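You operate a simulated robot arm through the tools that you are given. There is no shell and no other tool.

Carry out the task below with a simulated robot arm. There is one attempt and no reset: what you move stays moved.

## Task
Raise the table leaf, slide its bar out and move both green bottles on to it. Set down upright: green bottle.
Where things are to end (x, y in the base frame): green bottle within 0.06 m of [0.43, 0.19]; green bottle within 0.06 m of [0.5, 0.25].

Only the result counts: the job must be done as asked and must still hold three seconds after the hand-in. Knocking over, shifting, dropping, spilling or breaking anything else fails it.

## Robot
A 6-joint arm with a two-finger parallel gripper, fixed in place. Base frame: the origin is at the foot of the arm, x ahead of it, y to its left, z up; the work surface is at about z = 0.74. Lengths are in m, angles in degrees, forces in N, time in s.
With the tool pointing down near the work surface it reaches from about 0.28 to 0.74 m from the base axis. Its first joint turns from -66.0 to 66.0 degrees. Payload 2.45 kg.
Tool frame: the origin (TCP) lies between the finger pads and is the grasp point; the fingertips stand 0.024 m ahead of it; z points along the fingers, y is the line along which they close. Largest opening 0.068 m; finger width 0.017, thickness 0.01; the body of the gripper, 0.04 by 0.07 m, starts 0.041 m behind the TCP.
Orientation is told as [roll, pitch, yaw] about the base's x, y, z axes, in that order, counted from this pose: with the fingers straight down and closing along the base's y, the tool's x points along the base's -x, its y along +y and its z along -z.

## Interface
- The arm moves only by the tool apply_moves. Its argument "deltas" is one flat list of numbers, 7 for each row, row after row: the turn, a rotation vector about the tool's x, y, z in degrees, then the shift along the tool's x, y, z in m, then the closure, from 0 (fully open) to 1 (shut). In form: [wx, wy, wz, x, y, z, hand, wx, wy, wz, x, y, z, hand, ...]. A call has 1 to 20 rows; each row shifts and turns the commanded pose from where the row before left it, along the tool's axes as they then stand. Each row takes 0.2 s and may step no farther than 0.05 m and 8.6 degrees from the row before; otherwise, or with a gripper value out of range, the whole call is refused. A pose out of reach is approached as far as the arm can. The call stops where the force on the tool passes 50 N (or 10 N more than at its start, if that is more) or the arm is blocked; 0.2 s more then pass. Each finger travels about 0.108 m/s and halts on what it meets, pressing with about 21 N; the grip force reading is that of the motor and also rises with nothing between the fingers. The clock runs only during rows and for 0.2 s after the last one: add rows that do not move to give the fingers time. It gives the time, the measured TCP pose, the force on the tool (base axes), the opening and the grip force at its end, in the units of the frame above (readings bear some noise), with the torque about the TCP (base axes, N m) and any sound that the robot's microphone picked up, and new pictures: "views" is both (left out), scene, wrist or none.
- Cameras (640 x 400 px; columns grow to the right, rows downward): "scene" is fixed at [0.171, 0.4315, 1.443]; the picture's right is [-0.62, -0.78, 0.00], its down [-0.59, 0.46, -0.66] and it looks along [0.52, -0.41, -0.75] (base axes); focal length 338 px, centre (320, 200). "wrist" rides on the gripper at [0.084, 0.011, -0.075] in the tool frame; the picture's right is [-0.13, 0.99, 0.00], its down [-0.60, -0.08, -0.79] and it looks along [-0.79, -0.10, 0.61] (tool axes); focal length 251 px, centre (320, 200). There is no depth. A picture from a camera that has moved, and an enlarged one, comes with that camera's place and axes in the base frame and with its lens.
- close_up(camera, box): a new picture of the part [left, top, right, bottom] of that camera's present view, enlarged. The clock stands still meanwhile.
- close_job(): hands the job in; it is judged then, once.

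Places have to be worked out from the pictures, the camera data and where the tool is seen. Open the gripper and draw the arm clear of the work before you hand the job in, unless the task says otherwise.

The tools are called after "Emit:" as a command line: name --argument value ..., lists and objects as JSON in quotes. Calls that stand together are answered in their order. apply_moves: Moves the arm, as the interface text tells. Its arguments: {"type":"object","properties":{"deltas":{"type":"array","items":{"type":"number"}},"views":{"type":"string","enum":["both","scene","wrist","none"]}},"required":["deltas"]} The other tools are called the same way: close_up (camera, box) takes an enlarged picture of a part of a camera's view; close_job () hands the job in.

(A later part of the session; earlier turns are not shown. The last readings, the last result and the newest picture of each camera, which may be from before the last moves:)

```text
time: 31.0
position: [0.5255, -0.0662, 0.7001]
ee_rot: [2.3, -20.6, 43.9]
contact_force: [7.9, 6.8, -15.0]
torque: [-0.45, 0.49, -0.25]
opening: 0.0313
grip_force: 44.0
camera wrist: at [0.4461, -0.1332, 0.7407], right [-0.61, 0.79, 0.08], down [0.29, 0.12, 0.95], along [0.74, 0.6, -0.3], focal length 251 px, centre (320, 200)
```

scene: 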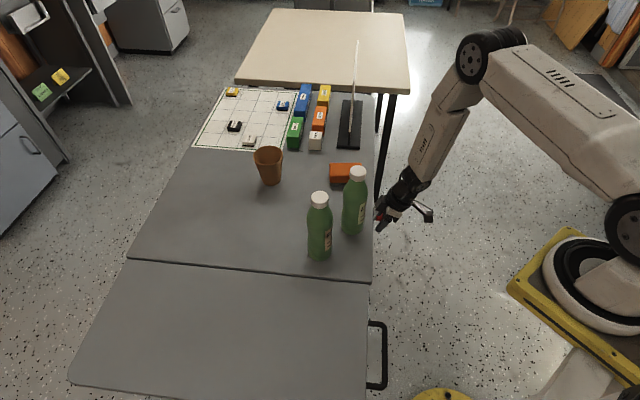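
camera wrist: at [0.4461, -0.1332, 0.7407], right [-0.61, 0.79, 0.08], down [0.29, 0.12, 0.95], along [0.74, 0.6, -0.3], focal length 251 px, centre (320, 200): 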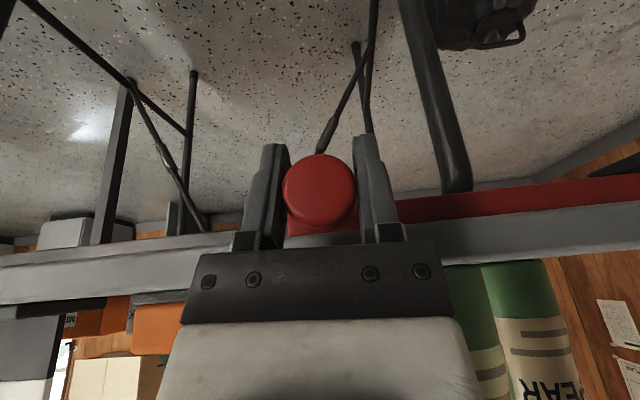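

The bar moved 8 cm smoothly. Side forces of about 10 N along the hinge and 15 N vertical show a small path mismatch. I correct slightly and slide another 6 cm.

Emit:
apply_moves --deltas '[0, 0, 0, 0.0002, 0.015, 0.0011, 1, 0, 0, 0, 0.0002, 0.015, 0.0011, 1, 0, 0, 0, 0.0002, 0.015, 0.0008, 1, 0, 0, 0, 0.0002, 0.015, 0.0008, 1]' --views "both"

```text
time: 32.0
position: [0.4835, -0.0231, 0.6991]
ee_rot: [2.2, -20.5, 43.7]
contact_force: [-18.6, -18.7, 32.4]
torque: [0.07, -0.01, 0.01]
opening: 0.0315
grip_force: 45.2
camera wrist: at [0.4041, -0.0906, 0.7405], right [-0.61, 0.79, 0.08], down [0.29, 0.12, 0.95], along [0.74, 0.6, -0.3], focal length 251 px, centre (320, 200)
```

scene: 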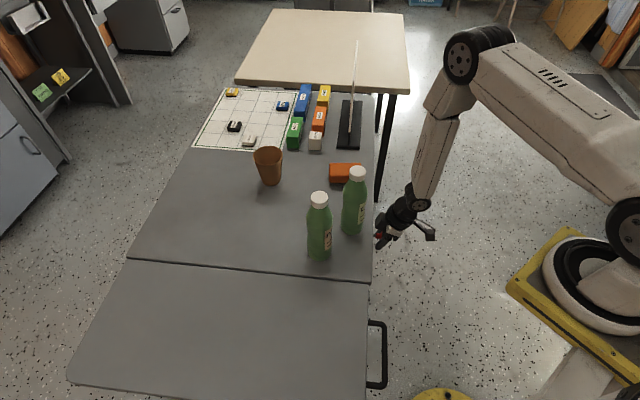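
wrist: 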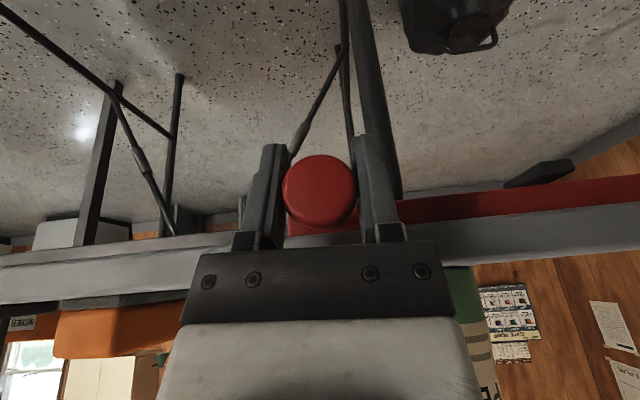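

The correction was a bit too much: the force is now +32 N in z. I back off slightly and slide another 6 cm, to about 20 cm in total.

Emit:
apply_moves --deltas '[0, 0, 0, 0.0002, 0, -0.001, 1, 0, 0, 0, 0.0003, 0.015, 0.00045, 1, 0, 0, 0, 0.0003, 0.015, 0.00045, 1]' --views "none"

Emit:
apply_moves --deltas '[0, 0, 0, 0.0003, 0.015, 0.00055, 1, 0, 0, 0, 0.0003, 0.015, 0.00055, 1, 0, 0, 0, 0, 0, 0, 1]' --views "both"

```text
time: 32.8
position: [0.4627, -0.001, 0.7002]
ee_rot: [2.1, -20.5, 43.9]
contact_force: [-15.4, -17.3, 34.0]
torque: [0.06, -0.01, -0.04]
opening: 0.0316
grip_force: 45.1
```

```text
time: 33.6
position: [0.4412, 0.018, 0.6981]
ee_rot: [2.1, -20.5, 43.5]
contact_force: [-3.2, -39.1, 20.4]
torque: [-0.19, 0.22, -0.04]
opening: 0.0314
grip_force: 44.2
camera wrist: at [0.3626, -0.0475, 0.7389], right [-0.6, 0.79, 0.08], down [0.28, 0.12, 0.95], along [0.74, 0.6, -0.3], focal length 251 px, centre (320, 200)
```

scene: 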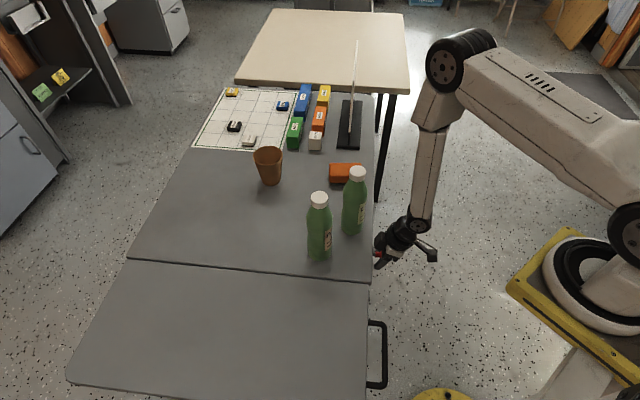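
wrist: 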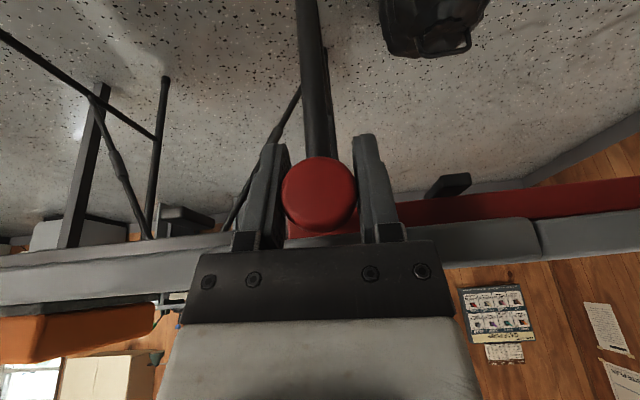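

The bar has travelled 20 cm and now runs well under the leaf. Resistance has risen to about 25 N, which suggests the end stop. I try one small extra push to check.

Emit:
apply_moves --deltas '[0, 0, 0, 0.0002, 0.004, -0.0004, 1, 0, 0, 0, 0, 0, 0, 1]' --views "none"

Emit:
close_up --camera "wrist" --box '[380, 150, 640, 312]'

```text
time: 34.0
position: [0.4427, 0.0198, 0.6971]
ee_rot: [1.9, -20.5, 43.2]
contact_force: [1.4, -9.0, -4.1]
torque: [0.21, -0.13, 0.11]
opening: 0.0314
grip_force: 45.1
stopped in row 2: the force on the tool passed its limit at 57 N (the readings are from after the stop); the commanded pose is now the measured one
```

```text
2.46 times, centred on (510, 231) of wrist
camera zoom: at [0.3622, -0.0468, 0.7389], right [-0.6, 0.8, 0.08], down [0.28, 0.12, 0.95], along [0.75, 0.59, -0.3], focal length 619 px, centre (-148, 124)
```

zoom: 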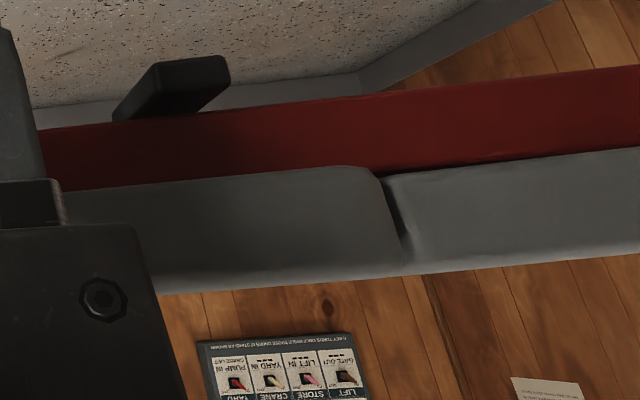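

The push hit a hard stop at 57 N, so the bar is fully extended under the leaf. I release the knob, withdraw along the tool axis, rise clear of the bottles, and level the tool with yaw near 0.

Emit:
apply_moves --deltas '[0, 0, 0, 0, 0, 0, 0, 0, 0, 0, 0, 0, 0, 0, 0, 0, 0, 0, 0, -0.03, 0, 0, 0, 0, 0, 0, -0.045, 0, 0, 0, 0, 0, 0, -0.045, 0, 0, 0, 0, -0.0175, 0, -0.0464, 0, 0, 0, 0, -0.0175, 0, -0.0464, 0, 0, 0, 0, -0.0175, 0, -0.0464, 0, 0, 0, 0, -0.0175, 0, -0.0464, 0, 0, 6.83, 0, 0, 0, 0, 0, 0, 6.83, 0, 0, 0, 0, 0, 0, 6.83, 0, 0, 0, 0, 0, 0, 0, 7.2, 0, 0, 0, 0, 0, 0, 7.2, 0, 0, 0, 0, 0, 0, 7.2, 0, 0, 0, 0, 0, 0, 7.2, 0, 0, 0, 0, 0, 0, 7.2, 0, 0, 0, 0, 0, 0, 7.2, 0, 0, 0, 0, 0, 0, 0, 0, 0, 0, 0]' --views "both"

```text
time: 38.0
position: [0.4176, -0.0152, 1.0019]
ee_rot: [6.9, -4.2, 0.3]
contact_force: [-0.2, 0.0, 0.3]
torque: [0.01, 0.0, 0.02]
opening: 0.0681
grip_force: 0.1
out of reach, approached as far as the arm can: row 11, 12
camera wrist: at [0.3295, -0.0146, 1.0707], right [0.12, 0.99, 0.13], down [0.55, -0.17, 0.82], along [0.83, -0.03, -0.56], focal length 251 px, centre (320, 200)
```

scene: 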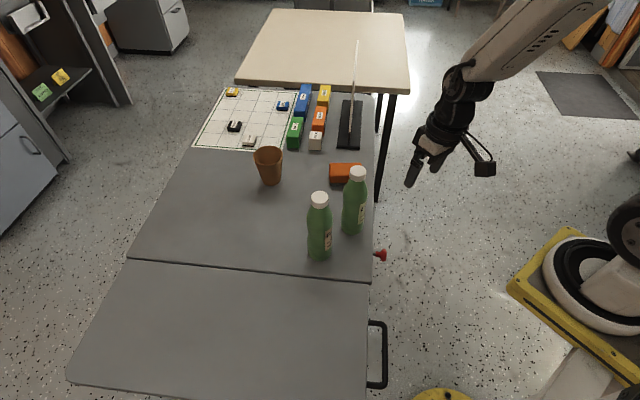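
wrist: 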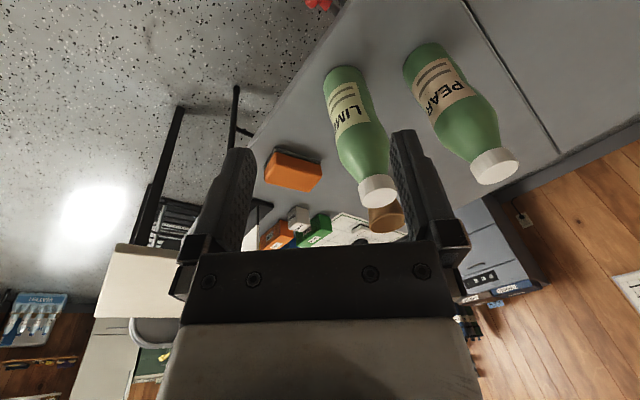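

The bar's knob now sits by the table corner. I correct the residual roll and pitch and rise a little before locating the bottle caps precisely.

Emit:
apply_moves --deltas '[6.9, 4.2, 0, 0, 0, 0, 0, 0, 0, 0, 0, 0.04, -0.03, 0, 0, 0, 0, 0, 0.04, -0.01, 0, 0, 0, 0, 0, 0, 0, 0]' --views "both"

Emit:
close_up --camera "wrist" --box '[240, 20, 560, 220]'

Emit:
close_up --camera "scene" --box '[280, 150, 408, 270]'

```text
time: 39.0
position: [0.4073, 0.0598, 1.0303]
ee_rot: [8.6, -4.4, 0.3]
contact_force: [0.2, 0.1, 0.2]
torque: [-0.01, 0.01, 0.01]
opening: 0.068
grip_force: 0.1
out of reach, approached as far as the arm can: row 1, 2, 3
camera wrist: at [0.3204, 0.0595, 1.099], right [0.11, 0.98, 0.16], down [0.54, -0.2, 0.82], along [0.83, -0.01, -0.56], focal length 251 px, centre (320, 200)
```

scene: 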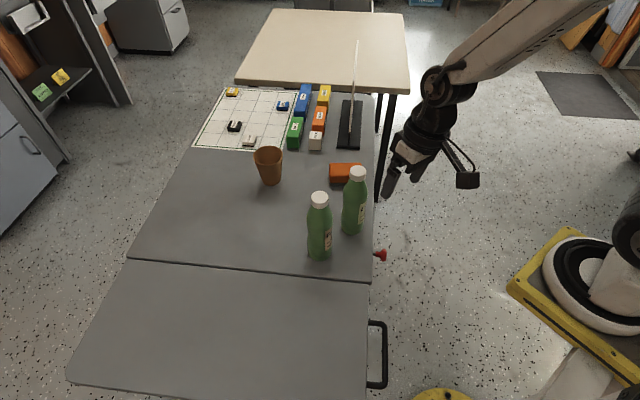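
wrist: 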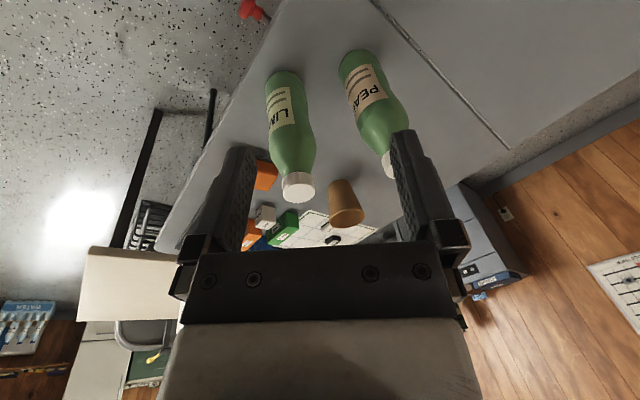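

```text
2.00 times, centred on (400, 120) of wrist
camera zoom: at [0.3204, 0.0595, 1.099], right [0.11, 0.98, 0.16], down [0.54, -0.2, 0.82], along [0.83, -0.01, -0.56], focal length 503 px, centre (160, 360)
```

zoom: 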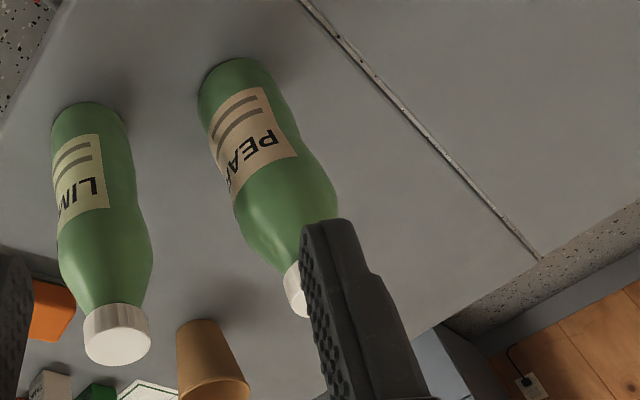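

```text
3.33 times, centred on (344, 210) of scene
camera zoom: at [0.171, 0.4315, 1.443], right [-0.62, -0.78, 0.0], down [-0.59, 0.46, -0.66], along [0.52, -0.41, -0.75], focal length 1128 px, centre (240, 167)
```

zoom: 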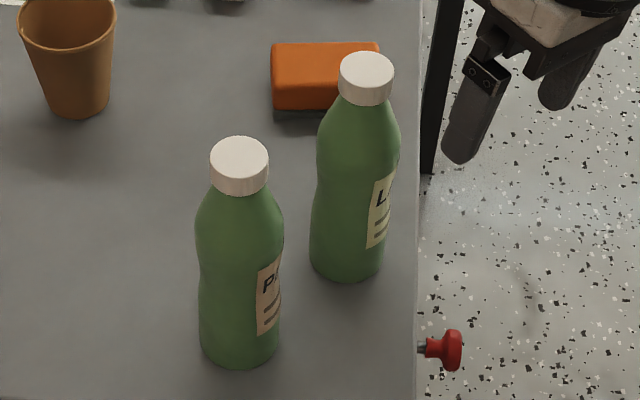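

Near (0.41, 0.06) at this height the wrist can't level, so I move outward first. The bottle axes are at about (0.528, 0.150) for pear and (0.535, 0.040) for lime, with cap tops at z 0.94.

Emit:
apply_moves --deltas '[0, 0, 0, -0.035, 0.03, 0, 0, 0, 0, 0, -0.035, 0.03, 0, 0, 4.3, 2.2, 0, 0, 0, 0, 0, 4.3, 2.2, 0, 0, 0, 0, 0, 0, 0, 0, 0, 0, 0, 0]' --views "both"

```text
time: 40.2
position: [0.4739, 0.0689, 1.018]
ee_rot: [9.0, -4.5, 0.4]
contact_force: [0.1, -0.9, 0.8]
torque: [0.0, -0.03, 0.01]
opening: 0.0679
grip_force: 0.0
out of reach, approached as far as the arm can: row 1, 2, 3, 4
camera wrist: at [0.3868, 0.0676, 1.086], right [0.11, 0.98, 0.16], down [0.54, -0.2, 0.82], along [0.83, 0.0, -0.55], focal length 251 px, centre (320, 200)
```

scene: 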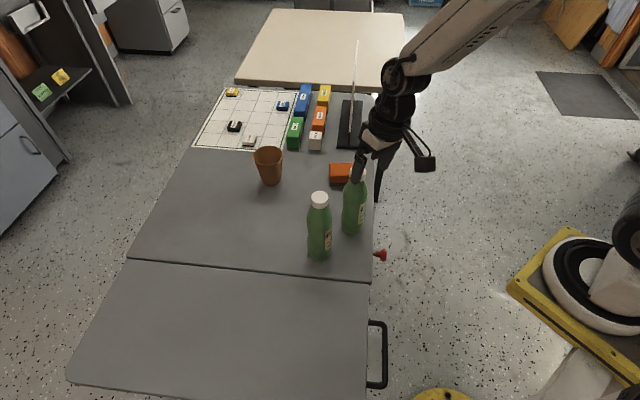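
wrist: 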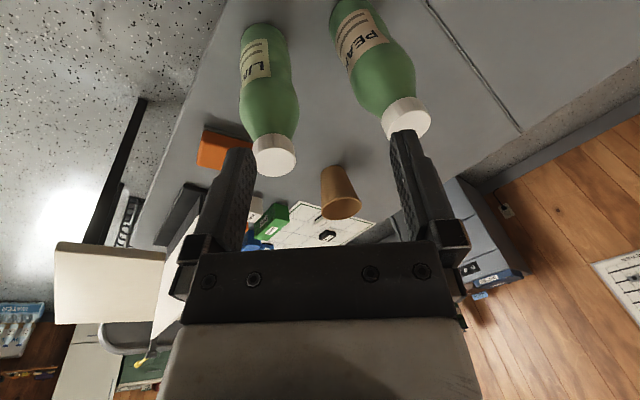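

The roll correction is being refused, which suggests a wrist joint sitting on its limit. I probe with small separate rotations here, clear above the caps, to see which direction frees it.

Emit:
apply_moves --deltas '[0, 0, 8, 0, 0, 0, 0, 0, 0, 8, 0, 0, 0, 0, 0, 0, 8, 0, 0, 0, 0, 0, 0, 0, 0, 0, 0, 0]' --views "none"

Emit:
apply_moves --deltas '[4, 0, 0, 0, 0, 0, 0, 0, 0, 0, 0, 0, 0, 0]' --views "none"

Emit:
apply_moves --deltas '[0, 4, 0, 0, 0, 0, 0, 0, 0, 0, 0, 0, 0, 0]' --views "none"

```text
time: 41.2
position: [0.4463, 0.0131, 0.9625]
ee_rot: [11.5, -0.8, -22.9]
contact_force: [0.1, 0.4, 0.4]
torque: [0.0, -0.01, -0.01]
opening: 0.0679
grip_force: 0.0
out of reach, approached as far as the arm can: row 1, 2, 3
```

```text
time: 41.8
position: [0.4472, 0.0152, 0.9616]
ee_rot: [11.6, -0.7, -22.8]
contact_force: [-0.1, -0.3, -0.4]
torque: [0.03, -0.03, 0.02]
opening: 0.0682
grip_force: 0.1
out of reach, approached as far as the arm can: row 1
```

```text
time: 42.4
position: [0.4475, 0.0136, 0.9609]
ee_rot: [12.0, 2.9, -21.7]
contact_force: [-0.1, -0.3, -0.5]
torque: [0.0, 0.0, -0.04]
opening: 0.0682
grip_force: 0.0
```

Negative yaw makes it worse and drags the TCP down, though away from the bottles. I turn back to positive yaw, rising first, and check whether the roll can be corrected there.

Emit:
apply_moves --deltas '[0, 0, -8, 0, 0, -0.02, 0, 0, 0, -8, 0, 0, -0.02, 0, 0, 0, -8, 0, 0, 0, 0, 0, 0, -8, 0, 0, 0, 0, 0, 0, -8, 0, 0, 0, 0, 0, 0, -8, 0, 0, 0, 0, 0, 0, 0, 0, 0, 0, 0]' --views "none"

Emit:
apply_moves --deltas '[4, 0, 0, 0, 0, 0, 0, 4, 0, 0, 0, 0, 0, 0, 0, 0, 0, 0, 0, 0, 0]' --views "both"

```text
time: 44.0
position: [0.4467, 0.0069, 0.9996]
ee_rot: [10.0, -6.3, 25.3]
contact_force: [-0.6, 0.6, 1.1]
torque: [-0.01, 0.0, -0.01]
opening: 0.0681
grip_force: 0.0
```

```text
time: 44.8
position: [0.4419, 0.0028, 0.9888]
ee_rot: [3.2, -7.7, 25.1]
contact_force: [0.3, -0.1, -0.1]
torque: [0.01, -0.02, -0.02]
opening: 0.0679
grip_force: 0.0
out of reach, approached as far as the arm can: row 2
camera wrist: at [0.3559, -0.0295, 1.0515], right [-0.31, 0.95, 0.07], down [0.5, 0.1, 0.86], along [0.81, 0.3, -0.5], focal length 251 px, centre (320, 200)
```

scene: 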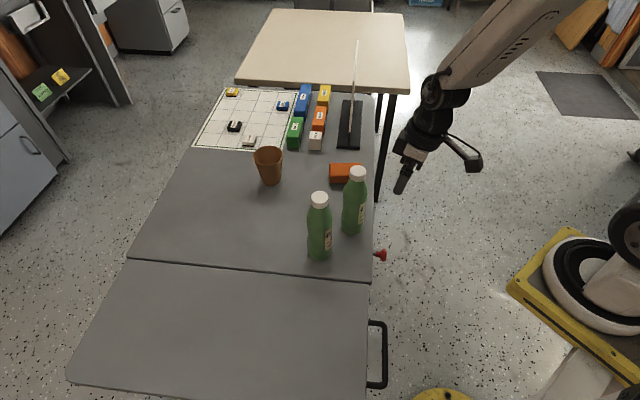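
wrist: 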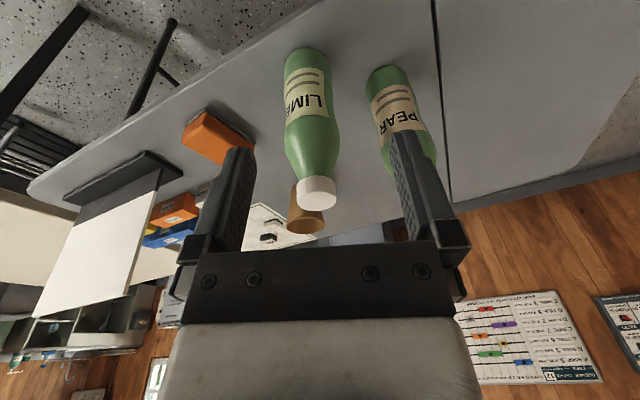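

The wrist seems to have settled in a configuration where the tool can't lean towards -y: it holds about 10° of roll. Leaning towards +y is still available. So I'll use yaw ≈ 90° with the fingers closing along x, plus a deliberate 20° lean about the closing axis, which doesn't disturb a vertical cap. First I test that orientation here, in free space.

Emit:
apply_moves --deltas '[0, 0, -8.1, 0, 0, 0, 0, 0, 0, -8.1, 0, 0, 0, 0, 0, 0, -8.1, 0, 0, 0, 0, 0, 0, -8.1, 0, 0, 0, 0, 0, 0, -8.1, 0, 0, 0, 0, 0, 0, -8.1, 0, 0, 0, 0, 0, 0, -8.1, 0, 0, 0, 0, 0, 0, -8.1, 0, 0, 0, 0, -2.8, -7, 0, 0, 0, 0, 0, -2.8, -7, 0, 0, 0, 0, 0, 0, 0, 0, 0, 0, 0, 0]' --views "both"

```text
time: 47.2
position: [0.4317, -0.0008, 0.9687]
ee_rot: [0.5, -18.6, 90.8]
contact_force: [0.3, 0.8, 0.4]
torque: [0.02, -0.01, 0.01]
opening: 0.0681
grip_force: 0.0
out of reach, approached as far as the arm can: row 1, 2, 3
camera wrist: at [0.4253, -0.1036, 1.0124], right [-0.99, 0.11, 0.05], down [0.08, 0.32, 0.94], along [0.08, 0.94, -0.33], focal length 251 px, centre (320, 200)
```

scene: 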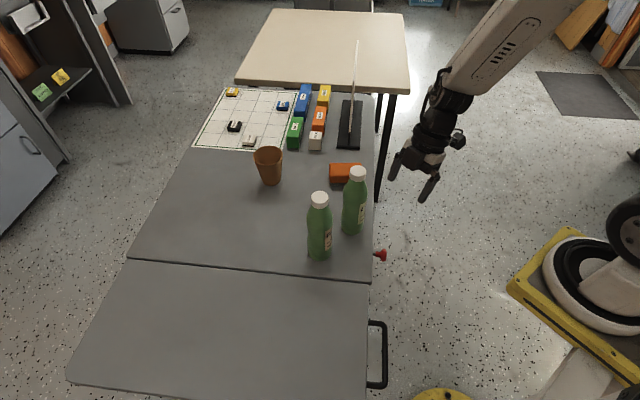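
wrist: 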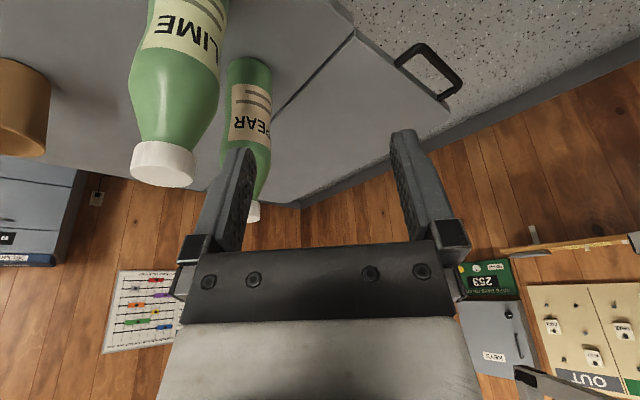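

The orientation is reached cleanly ([0.5, -18.6, 90.8]). I'll take the lime bottle first, since its trailing camera side is free. A close-up will fix the cap's position.

Emit:
close_up --camera "wrist" --box '[80, 0, 320, 240]'

```text
1.67 times, centred on (200, 120) of wrist
camera zoom: at [0.4253, -0.1036, 1.0124], right [-0.99, 0.11, 0.05], down [0.08, 0.32, 0.94], along [0.08, 0.94, -0.33], focal length 419 px, centre (520, 333)
```

zoom: 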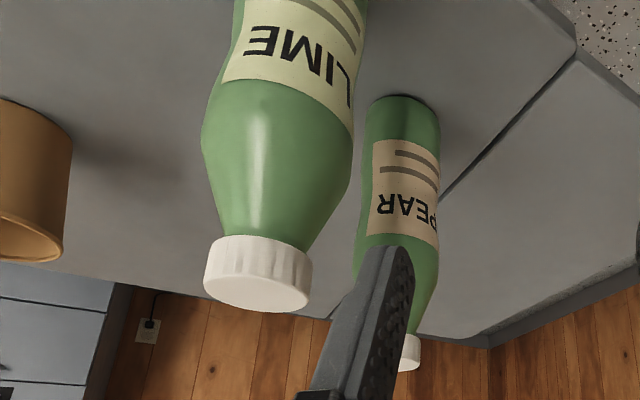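

The two views put the lime cap at (0.538, 0.0375) with its top at z 0.937. I move above it, with the tips staying above the cap.

Emit:
apply_moves --deltas '[0, 0, 0, -0.004, 0, -0.0118, 0, 0, 0, 0, -0.0129, -0.0355, -0.0004, 0, 0, 0, 0, -0.0129, -0.0355, -0.0004, 0, 0, 0, 0, -0.0128, -0.0354, -0.0004, 0, 0, 0, 0, 0, 0, 0, 0]' --views "both"

Emit:
close_up --camera "wrist" --box '[220, 80, 420, 260]'

```text
time: 48.4
position: [0.5377, 0.0383, 0.9937]
ee_rot: [0.5, -18.6, 90.8]
contact_force: [0.6, 0.0, -0.7]
torque: [0.0, -0.02, 0.0]
opening: 0.0679
grip_force: 0.0
camera wrist: at [0.5308, -0.0654, 1.0364], right [-0.99, 0.11, 0.05], down [0.08, 0.32, 0.94], along [0.08, 0.94, -0.33], focal length 251 px, centre (320, 200)
```

scene: 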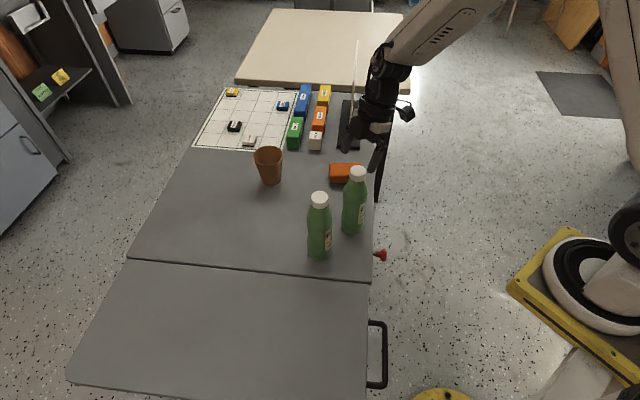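
wrist: 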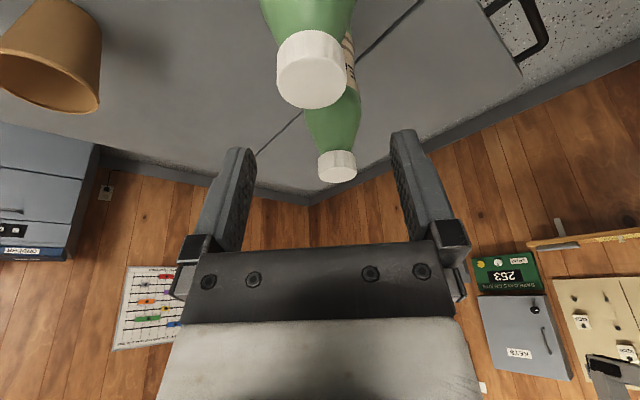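

```text
2.22 times, centred on (320, 170) of wrist
camera zoom: at [0.5308, -0.0654, 1.0364], right [-0.99, 0.11, 0.05], down [0.08, 0.32, 0.94], along [0.08, 0.94, -0.33], focal length 559 px, centre (320, 267)
```

zoom: 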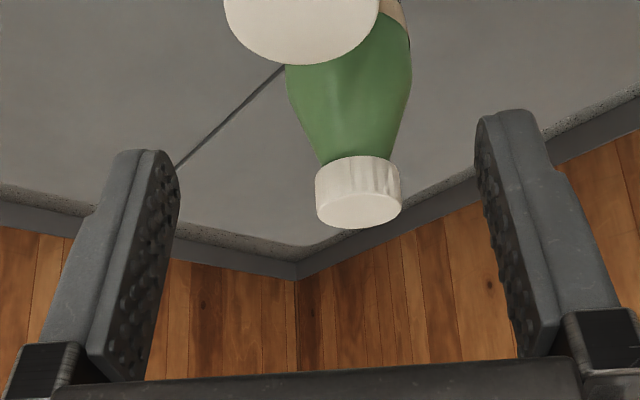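

The lime cap is centred at (0.540, 0.036) and the pear cap at (0.530, 0.149). I lower straight over the lime cap with the fingers open.

Emit:
apply_moves --deltas '[0, 0, 0, 0.0072, -0.0007, 0.0193, 0, 0, 0, 0, 0.0072, -0.0007, 0.0193, 0, 0, 0, 0, 0.0072, -0.0006, 0.0193, 0, 0, 0, 0, 0, 0, 0, 0]' --views "both"

Emit:
close_up --camera "scene" --box '[320, 120, 416, 200]'

```text
time: 49.4
position: [0.5411, 0.0362, 0.9308]
ee_rot: [0.5, -18.6, 90.9]
contact_force: [-0.7, 0.1, -0.5]
torque: [-0.01, 0.0, -0.01]
opening: 0.0682
grip_force: 0.1
camera wrist: at [0.5345, -0.0677, 0.9749], right [-0.99, 0.11, 0.05], down [0.08, 0.32, 0.94], along [0.08, 0.94, -0.33], focal length 251 px, centre (320, 200)
```

scene: 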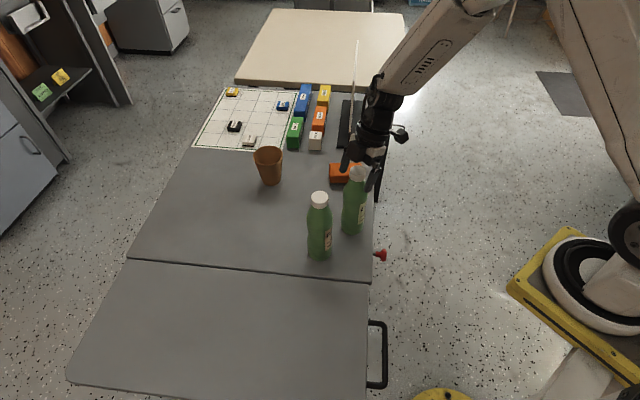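
wrist: 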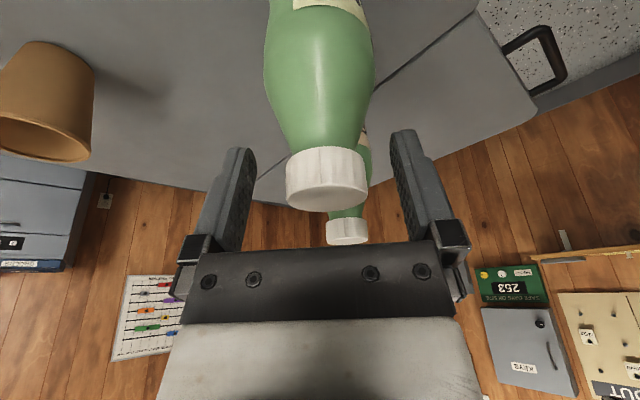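

```text
5.00 times, centred on (368, 160) of scene
camera zoom: at [0.171, 0.4315, 1.443], right [-0.62, -0.78, 0.0], down [-0.59, 0.46, -0.66], along [0.52, -0.41, -0.75], focal length 1693 px, centre (80, 400)
```

zoom: 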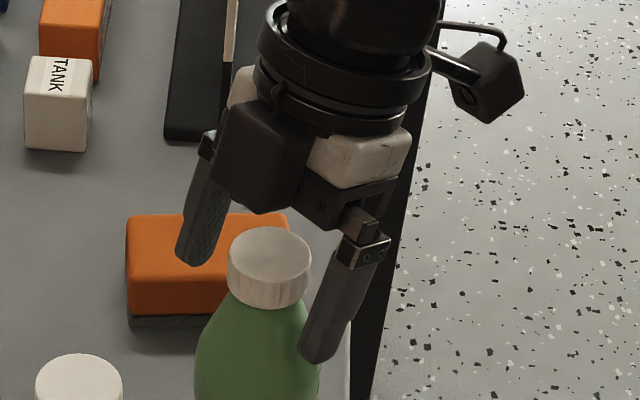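

The cap sits between the pads, about 3 mm off-centre. I correct that and close on it.

Emit:
apply_moves --deltas '[0, 0, 0, 0, 0.0025, 0, 0, 0, 0, 0, 0, 0, 0, 1, 0, 0, 0, 0, 0, 0, 1, 0, 0, 0, 0, 0, 0, 1]' --views "wrist"

```text
time: 50.4
position: [0.5388, 0.0362, 0.9322]
ee_rot: [0.4, -18.5, 90.7]
contact_force: [0.4, 0.2, 0.7]
torque: [0.0, 0.03, 0.01]
opening: 0.0381
grip_force: 21.5
camera wrist: at [0.5315, -0.0676, 0.9756], right [-0.99, 0.11, 0.05], down [0.08, 0.32, 0.94], along [0.08, 0.94, -0.33], focal length 251 px, centre (320, 200)
```

wrist: 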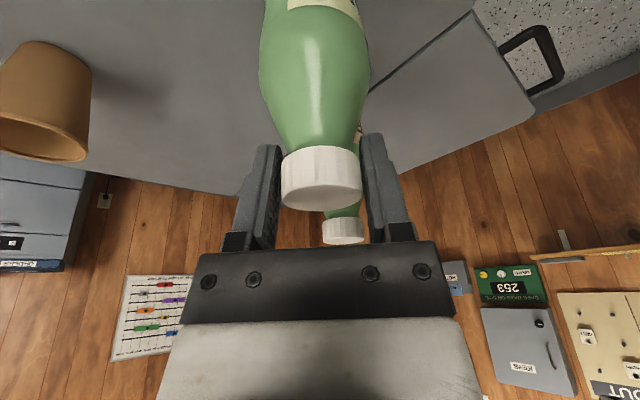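

Gripped at 0.038 m. I lift 5 cm straight up in small steps and check that the bottle follows.

Emit:
apply_moves --deltas '[0, 0, 0, -0.0032, 0, -0.0095, 1, 0, 0, 0, -0.0032, 0, -0.0095, 1, 0, 0, 0, -0.0048, 0, -0.0142, 1, 0, 0, 0, -0.0048, 0, -0.0142, 1]' --views "both"

```text
time: 51.4
position: [0.5379, 0.0357, 0.9829]
ee_rot: [0.6, -18.6, 90.7]
contact_force: [0.2, -0.4, -1.1]
torque: [0.01, 0.0, -0.03]
opening: 0.0381
grip_force: 20.4
camera wrist: at [0.5306, -0.0674, 1.0262], right [-0.99, 0.11, 0.05], down [0.08, 0.32, 0.94], along [0.08, 0.94, -0.33], focal length 251 px, centre (320, 200)
```

scene: 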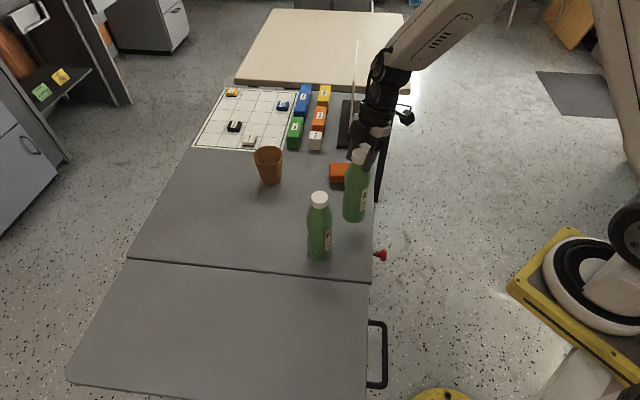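
wrist: 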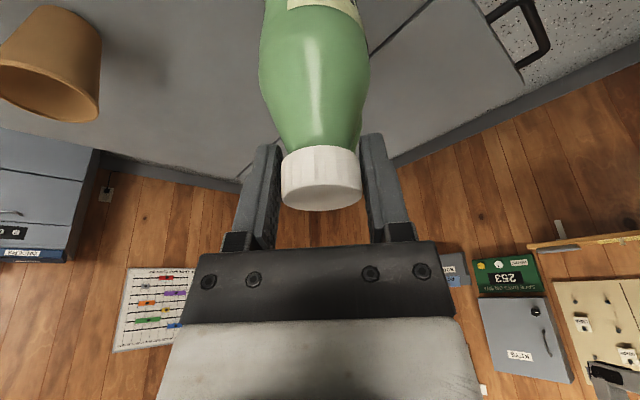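

The bottle is lifted cleanly and is light, about 1 N. I carry it back in -x to clear the pear, then across to above (0.40, 0.21) over the leaf.

Emit:
apply_moves --deltas '[0, 0, 0, -0.0005, 0.036, 0.0005, 1, 0, 0, 0, -0.0005, 0.036, 0.0005, 1, 0, 0, 0, -0.0005, 0.036, 0.0005, 1, 0, 0, 0, 0, 0, 0, 1]' --views "none"

Emit:
apply_moves --deltas '[0, 0, 0, -0.0275, 0.0045, 0.0093, 1, 0, 0, 0, -0.0275, 0.0045, 0.0093, 1, 0, 0, 0, -0.0275, 0.0045, 0.0093, 1]' --views "both"

```text
time: 52.4
position: [0.4298, 0.037, 0.9831]
ee_rot: [0.5, -18.6, 90.7]
contact_force: [-0.6, 0.1, 0.2]
torque: [-0.01, 0.0, -0.02]
opening: 0.0379
grip_force: 21.5
```

```text
time: 53.2
position: [0.4137, 0.124, 0.9828]
ee_rot: [0.5, -18.7, 90.7]
contact_force: [-0.2, 0.4, -1.0]
torque: [0.01, -0.03, 0.0]
opening: 0.038
grip_force: 20.9
camera wrist: at [0.4062, 0.0205, 1.0264], right [-0.99, 0.11, 0.05], down [0.08, 0.32, 0.94], along [0.08, 0.94, -0.33], focal length 251 px, centre (320, 200)
```

scene: 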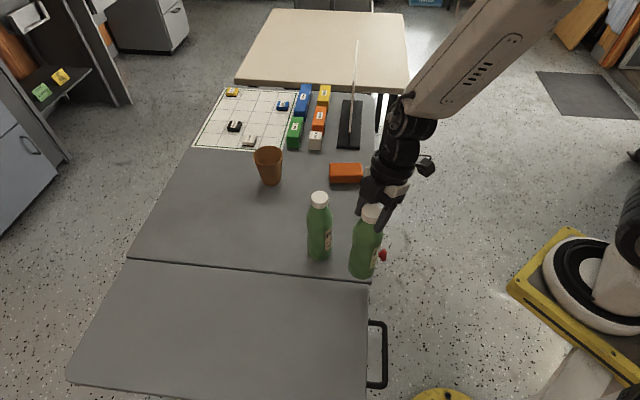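
wrist: 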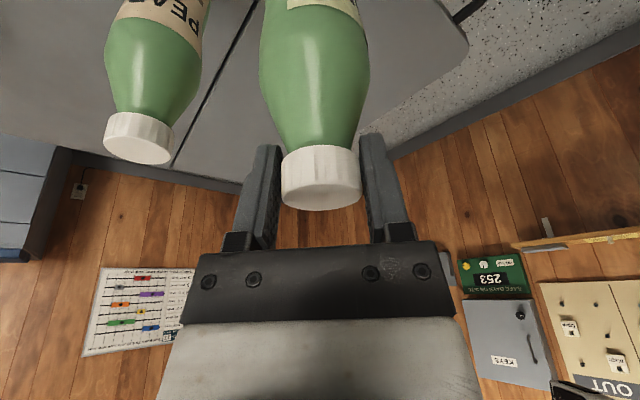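

I continue to (0.40, 0.21), then descend to just above the leaf.

Emit:
apply_moves --deltas '[0, 0, 0, -0.0275, 0.0045, 0.0093, 1, 0, 0, 0, -0.0275, 0.0045, 0.0093, 1, 0, 0, 0, -0.0265, 0.0035, 0.009, 1, 0, 0, 0, 0, 0, 0, 1]' --views "none"

Emit:
apply_moves --deltas '[0, 0, 0, 0.0045, 0, 0.0135, 1, 0, 0, 0, 0.0045, 0, 0.0135, 1, 0, 0, 0, 0.0045, 0, 0.0135, 1, 0, 0, 0, 0, 0, 0, 1]' --views "both"

Emit:
close_up --camera "scene" --box '[280, 200, 440, 340]'

```text
time: 54.2
position: [0.4005, 0.2103, 0.9822]
ee_rot: [0.5, -18.7, 90.9]
contact_force: [0.1, -0.3, 0.6]
torque: [-0.01, -0.03, -0.01]
opening: 0.0376
grip_force: 21.3
```

```text
time: 55.2
position: [0.4007, 0.2087, 0.939]
ee_rot: [0.7, -18.5, 90.8]
contact_force: [0.6, 0.8, -0.1]
torque: [0.01, 0.02, 0.02]
opening: 0.0378
grip_force: 21.1
camera wrist: at [0.3944, 0.1055, 0.9828], right [-0.99, 0.11, 0.05], down [0.08, 0.32, 0.94], along [0.08, 0.94, -0.33], focal length 251 px, centre (320, 200)
```

scene: 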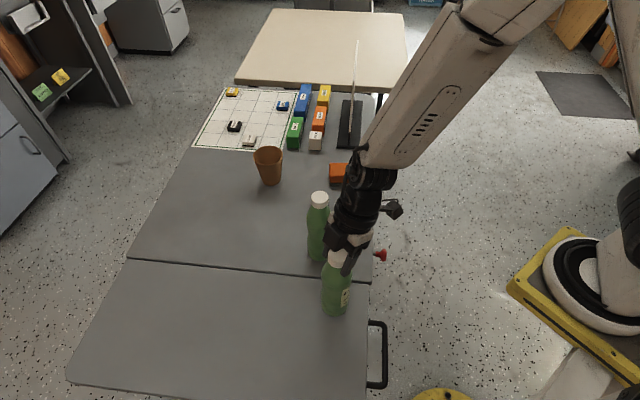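
wrist: 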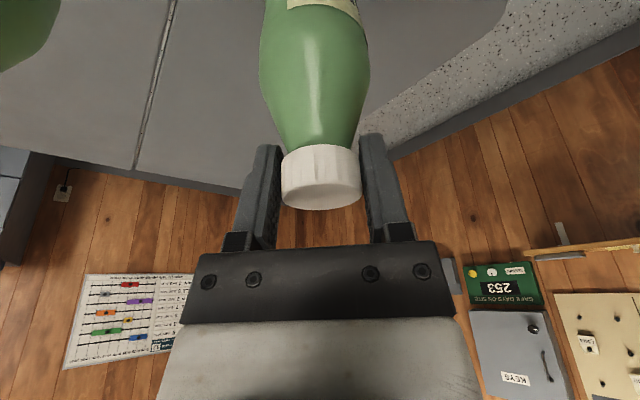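

```text
2.86 times, centred on (360, 270) of scene
camera zoom: at [0.171, 0.4315, 1.443], right [-0.62, -0.78, 0.0], down [-0.59, 0.46, -0.66], along [0.52, -0.41, -0.75], focal length 967 px, centre (206, 0)
```

zoom: 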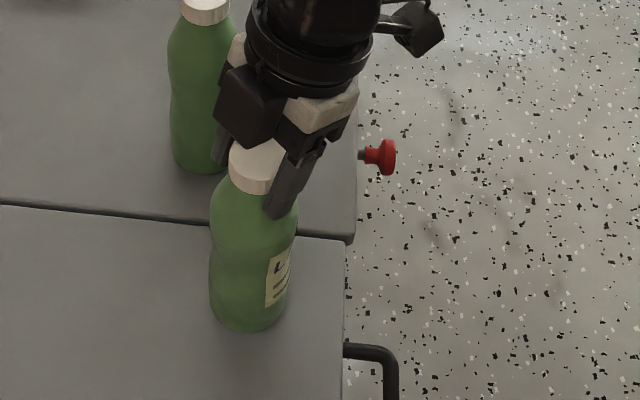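

The bottle stands over the leaf, clear of the seam. I lower it in millimetre steps until I feel contact.

Emit:
apply_moves --deltas '[0, 0, 0, 0.0008, 0, 0.0024, 1, 0, 0, 0, 0, 0, 0, 1]' --views "none"

Emit:
apply_moves --deltas '[0, 0, 0, 0.0005, 0, 0.0014, 1, 0, 0, 0, 0, 0, 0, 1]' --views "none"

Emit:
apply_moves --deltas '[0, 0, 0, 0.0005, 0, 0.0014, 1, 0, 0, 0, 0, 0, 0, 1]' --views "none"

```text
time: 55.8
position: [0.4012, 0.2095, 0.9364]
ee_rot: [0.5, -18.4, 90.8]
contact_force: [-0.1, -0.6, -0.8]
torque: [0.0, 0.01, 0.02]
opening: 0.0377
grip_force: 21.1
```

```text
time: 56.4
position: [0.4007, 0.2087, 0.9352]
ee_rot: [0.6, -18.4, 90.9]
contact_force: [0.0, 0.4, 0.0]
torque: [0.01, 0.0, -0.03]
opening: 0.0379
grip_force: 21.3
```

```text
time: 57.0
position: [0.4012, 0.2092, 0.9343]
ee_rot: [0.5, -18.6, 90.8]
contact_force: [-0.8, 0.8, 0.3]
torque: [0.01, 0.0, -0.02]
opening: 0.0376
grip_force: 21.6
```

No contact yet, so I keep lowering in small steps.

Emit:
apply_moves --deltas '[0, 0, 0, 0.0005, 0, 0.0014, 1, 0, 0, 0, 0, 0, 0, 1]' --views "none"

Emit:
apply_moves --deltas '[0, 0, 0, 0.0005, 0, 0.0014, 1, 0, 0, 0, 0, 0, 0, 1]' --views "none"

Emit:
apply_moves --deltas '[0, 0, 0, 0.0004, 0, 0.001, 1, 0, 0, 0, 0, 0, 0, 1]' --views "none"

```text
time: 57.6
position: [0.4004, 0.2095, 0.9325]
ee_rot: [0.6, -18.5, 90.7]
contact_force: [0.5, -1.1, -0.8]
torque: [0.0, -0.01, 0.02]
opening: 0.0378
grip_force: 20.9
```

```text
time: 58.2
position: [0.4007, 0.2081, 0.9314]
ee_rot: [0.4, -18.6, 90.9]
contact_force: [-2.6, 0.3, 12.3]
torque: [-0.27, 0.2, -0.02]
opening: 0.0377
grip_force: 21.2
```

```text
time: 58.8
position: [0.401, 0.2094, 0.9316]
ee_rot: [0.3, -18.6, 90.9]
contact_force: [-3.2, 4.0, 31.7]
torque: [0.01, 0.03, -0.03]
opening: 0.0374
grip_force: 21.0
```

I have firm contact at z 0.9315, the same height as on the table, so the leaf is flush and supported. I relieve the press, open, and rise straight up.

Emit:
apply_moves --deltas '[0, 0, 0, -0.0005, 0, -0.0016, 1, 0, 0, 0, 0, 0, 0, 1]' --views "none"

Emit:
apply_moves --deltas '[0, 0, 0, 0, 0, 0, 0.3, 0, 0, 0, 0, 0, 0, 0, 0, 0, 0, 0, 0, 0, 0, 0, 0, 0, -0.0064, 0, -0.019, 0, 0, 0, 0, -0.0064, 0, -0.019, 0, 0, 0, 0, -0.0064, 0, -0.019, 0, 0, 0, 0, 0, 0, 0, 0]' --views "both"

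Emit:
close_up --camera "scene" --box '[280, 180, 440, 340]'

```text
time: 59.4
position: [0.3997, 0.2094, 0.9308]
ee_rot: [0.5, -18.6, 90.9]
contact_force: [-0.5, 3.8, 16.7]
torque: [0.38, -0.07, 0.01]
opening: 0.0379
grip_force: 21.2
```

```text
time: 61.0
position: [0.4003, 0.2084, 0.9919]
ee_rot: [0.6, -18.5, 90.8]
contact_force: [0.3, 0.0, -0.6]
torque: [0.0, -0.01, 0.03]
opening: 0.0681
grip_force: 0.0
camera wrist: at [0.3937, 0.1046, 1.0346], right [-0.99, 0.11, 0.05], down [0.08, 0.32, 0.94], along [0.08, 0.94, -0.33], focal length 251 px, centre (320, 200)
```

scene: 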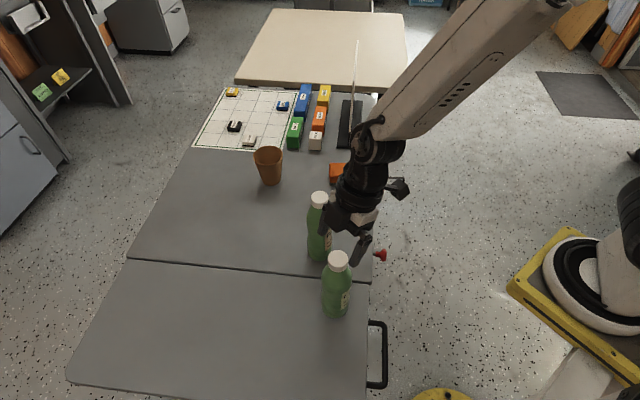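
wrist: 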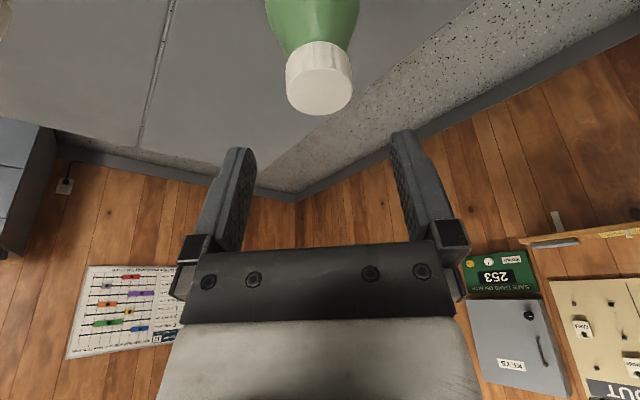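

```text
2.50 times, centred on (360, 260) of scene
camera zoom: at [0.171, 0.4315, 1.443], right [-0.62, -0.78, 0.0], down [-0.59, 0.46, -0.66], along [0.52, -0.41, -0.75], focal length 846 px, centre (220, 50)
```

zoom: 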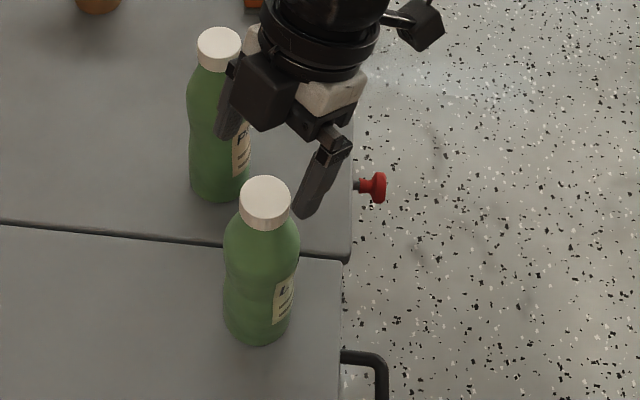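

The lime bottle stands upright on the leaf at about (0.40, 0.209). Next I move above the pear cap at (0.530, 0.149).

Emit:
apply_moves --deltas '[0, 0, 0, 0.0145, -0.0322, -0.0052, 0, 0, 0, 0, 0.0145, -0.0322, -0.0052, 0, 0, 0, 0, 0.0145, -0.0322, -0.0052, 0, 0, 0, 0, 0.0145, -0.0322, -0.0052, 0, 0, 0, 0, 0, 0, 0, 0]' --views "both"

```text
time: 62.2
position: [0.5323, 0.1501, 0.9926]
ee_rot: [0.6, -18.5, 90.9]
contact_force: [-0.9, 0.2, -0.8]
torque: [0.04, 0.02, -0.04]
opening: 0.0682
grip_force: 0.0
camera wrist: at [0.5256, 0.0468, 1.0359], right [-0.99, 0.11, 0.05], down [0.08, 0.32, 0.94], along [0.08, 0.94, -0.33], focal length 251 px, centre (320, 200)
```

scene: 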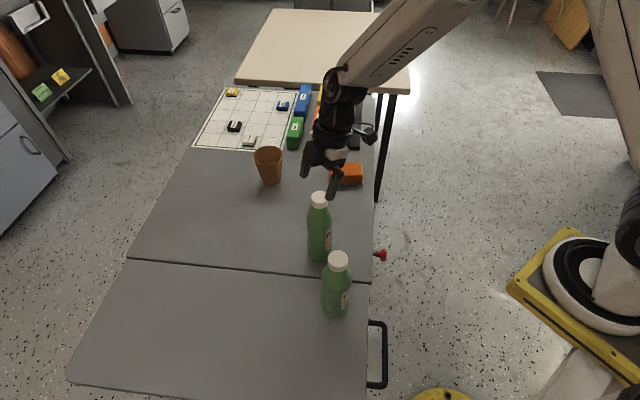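
wrist: 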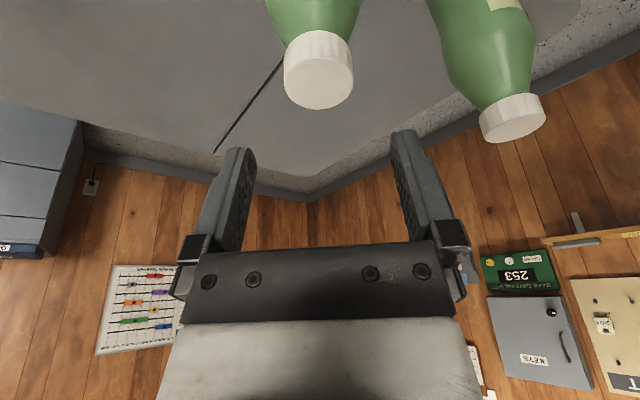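

The pear cap is centred between the fingers, with the same image offset as over the released lime. I lower to z 0.932.

Emit:
apply_moves --deltas '[0, 0, 0, 0.0064, 0, 0.0191, 0, 0, 0, 0, 0.0064, 0, 0.0191, 0, 0, 0, 0, 0.0064, 0, 0.0191, 0, 0, 0, 0, 0, 0, 0, 0]' --views "wrist"

```text
time: 63.2
position: [0.5288, 0.1487, 0.9304]
ee_rot: [0.6, -18.6, 90.8]
contact_force: [0.2, 0.3, 0.4]
torque: [-0.03, -0.02, 0.03]
opening: 0.068
grip_force: 0.0
camera wrist: at [0.5238, 0.0457, 0.9749], right [-0.99, 0.11, 0.05], down [0.08, 0.32, 0.94], along [0.08, 0.94, -0.33], focal length 251 px, centre (320, 200)
```

wrist: 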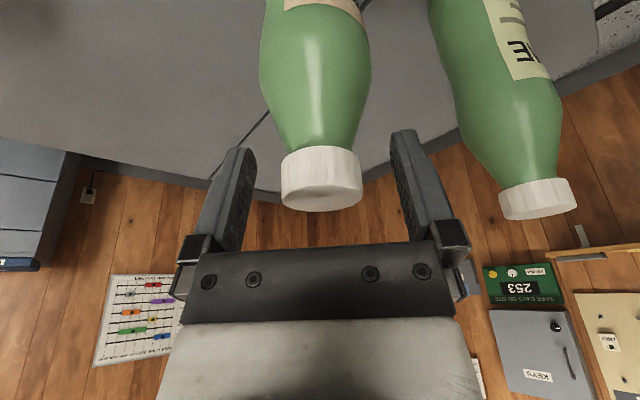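

The cap is centred between the pads. I close, then lift 5 cm.

Emit:
apply_moves --deltas '[0, 0, 0, 0, 0, 0, 1, 0, 0, 0, 0, 0, 0, 1, 0, 0, 0, 0, 0, 0, 1]' --views "none"

Emit:
apply_moves --deltas '[0, 0, 0, -0.0032, 0, -0.0095, 1, 0, 0, 0, -0.0032, 0, -0.0095, 1, 0, 0, 0, -0.0048, 0, -0.0142, 1, 0, 0, 0, -0.0048, 0, -0.0142, 1, 0, 0, 0, 0, 0, 0, 1]' --views "both"

```text
time: 64.0
position: [0.5304, 0.1495, 0.932]
ee_rot: [0.6, -18.5, 90.8]
contact_force: [-0.5, 0.1, 0.1]
torque: [-0.02, 0.03, 0.01]
opening: 0.0385
grip_force: 20.7
```

```text
time: 65.2
position: [0.5302, 0.1497, 0.9814]
ee_rot: [0.6, -18.4, 90.6]
contact_force: [0.3, 0.0, -0.2]
torque: [-0.02, 0.0, 0.02]
opening: 0.0385
grip_force: 21.0
camera wrist: at [0.5236, 0.0465, 1.0248], right [-0.99, 0.11, 0.05], down [0.08, 0.32, 0.94], along [0.08, 0.94, -0.33], focal length 251 px, centre (320, 200)
```

scene: 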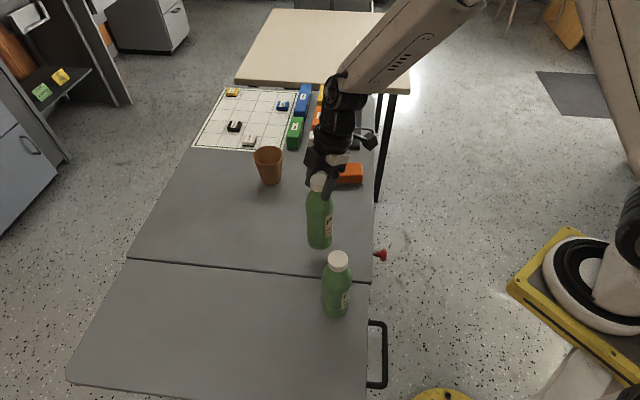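
wrist: 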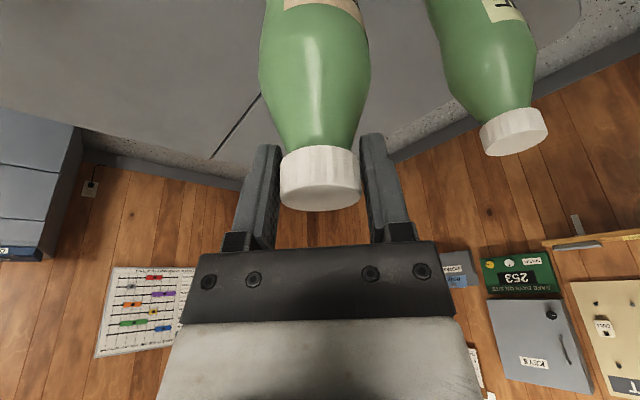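

The pear is lifted. I carry it to above (0.481, 0.283); the path stays about 10 cm from the lime.

Emit:
apply_moves --deltas '[0, 0, 0, -0.0254, 0.0094, 0.0086, 1, 0, 0, 0, -0.0254, 0.0094, 0.0086, 1, 0, 0, 0, -0.0254, 0.0094, 0.0086, 1, 0, 0, 0, -0.0254, 0.0094, 0.0086, 1, 0, 0, 0, -0.0254, 0.0094, 0.0086, 1, 0, 0, 0, 0, 0, 0, 1]' --views "both"

```text
time: 66.6
position: [0.4809, 0.2824, 0.9808]
ee_rot: [0.4, -18.6, 90.8]
contact_force: [0.2, 0.1, -0.5]
torque: [-0.06, 0.0, 0.03]
opening: 0.0382
grip_force: 20.4
camera wrist: at [0.4737, 0.1791, 1.0239], right [-0.99, 0.11, 0.05], down [0.08, 0.32, 0.94], along [0.08, 0.94, -0.33], focal length 251 px, centre (320, 200)
```

scene: 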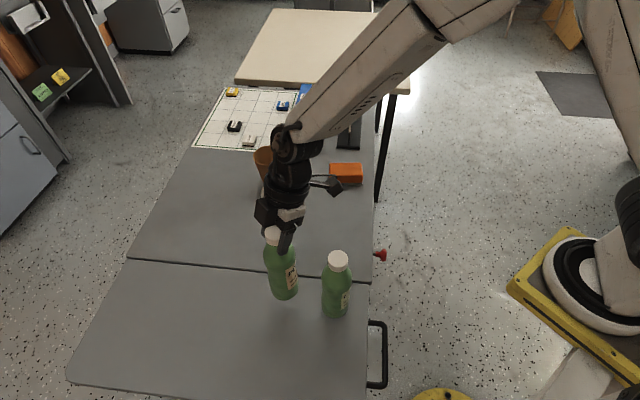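
wrist: 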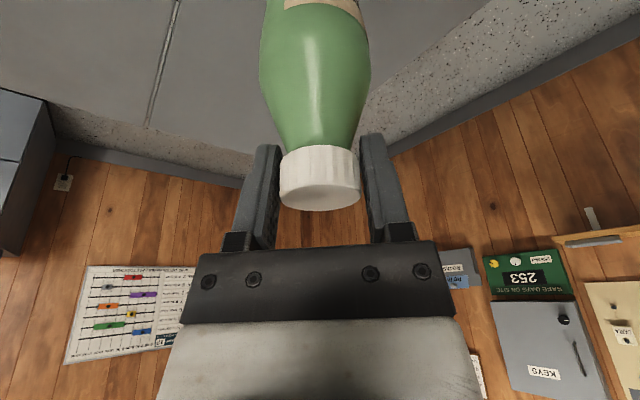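

The pear is in place above the leaf. I lower to about 3 mm above contact, then step down finely.

Emit:
apply_moves --deltas '[0, 0, 0, 0.0048, 0, 0.0142, 1, 0, 0, 0, 0.0048, 0, 0.0142, 1, 0, 0, 0, 0.0045, 0, 0.0134, 1, 0, 0, 0, 0, 0, 0, 1]' --views "none"

Emit:
apply_moves --deltas '[0, 0, 0, 0.0005, 0, 0.0014, 1, 0, 0, 0, 0, 0, 0, 1]' --views "none"

Emit:
apply_moves --deltas '[0, 0, 0, 0.0004, 0, 0.001, 1, 0, 0, 0, 0, 0, 0, 1]' --views "none"

```text
time: 67.6
position: [0.4809, 0.2832, 0.9364]
ee_rot: [0.6, -18.6, 90.8]
contact_force: [0.6, -0.6, -0.8]
torque: [0.0, 0.01, 0.0]
opening: 0.0381
grip_force: 21.1
```

```text
time: 68.2
position: [0.4796, 0.2824, 0.9358]
ee_rot: [0.5, -18.5, 90.8]
contact_force: [-0.3, 0.5, -0.7]
torque: [0.0, 0.01, 0.01]
opening: 0.0383
grip_force: 21.0
```

```text
time: 68.8
position: [0.4786, 0.282, 0.9349]
ee_rot: [0.6, -18.5, 90.8]
contact_force: [0.8, 0.6, -0.3]
torque: [-0.01, -0.01, -0.02]
opening: 0.0379
grip_force: 20.6
```

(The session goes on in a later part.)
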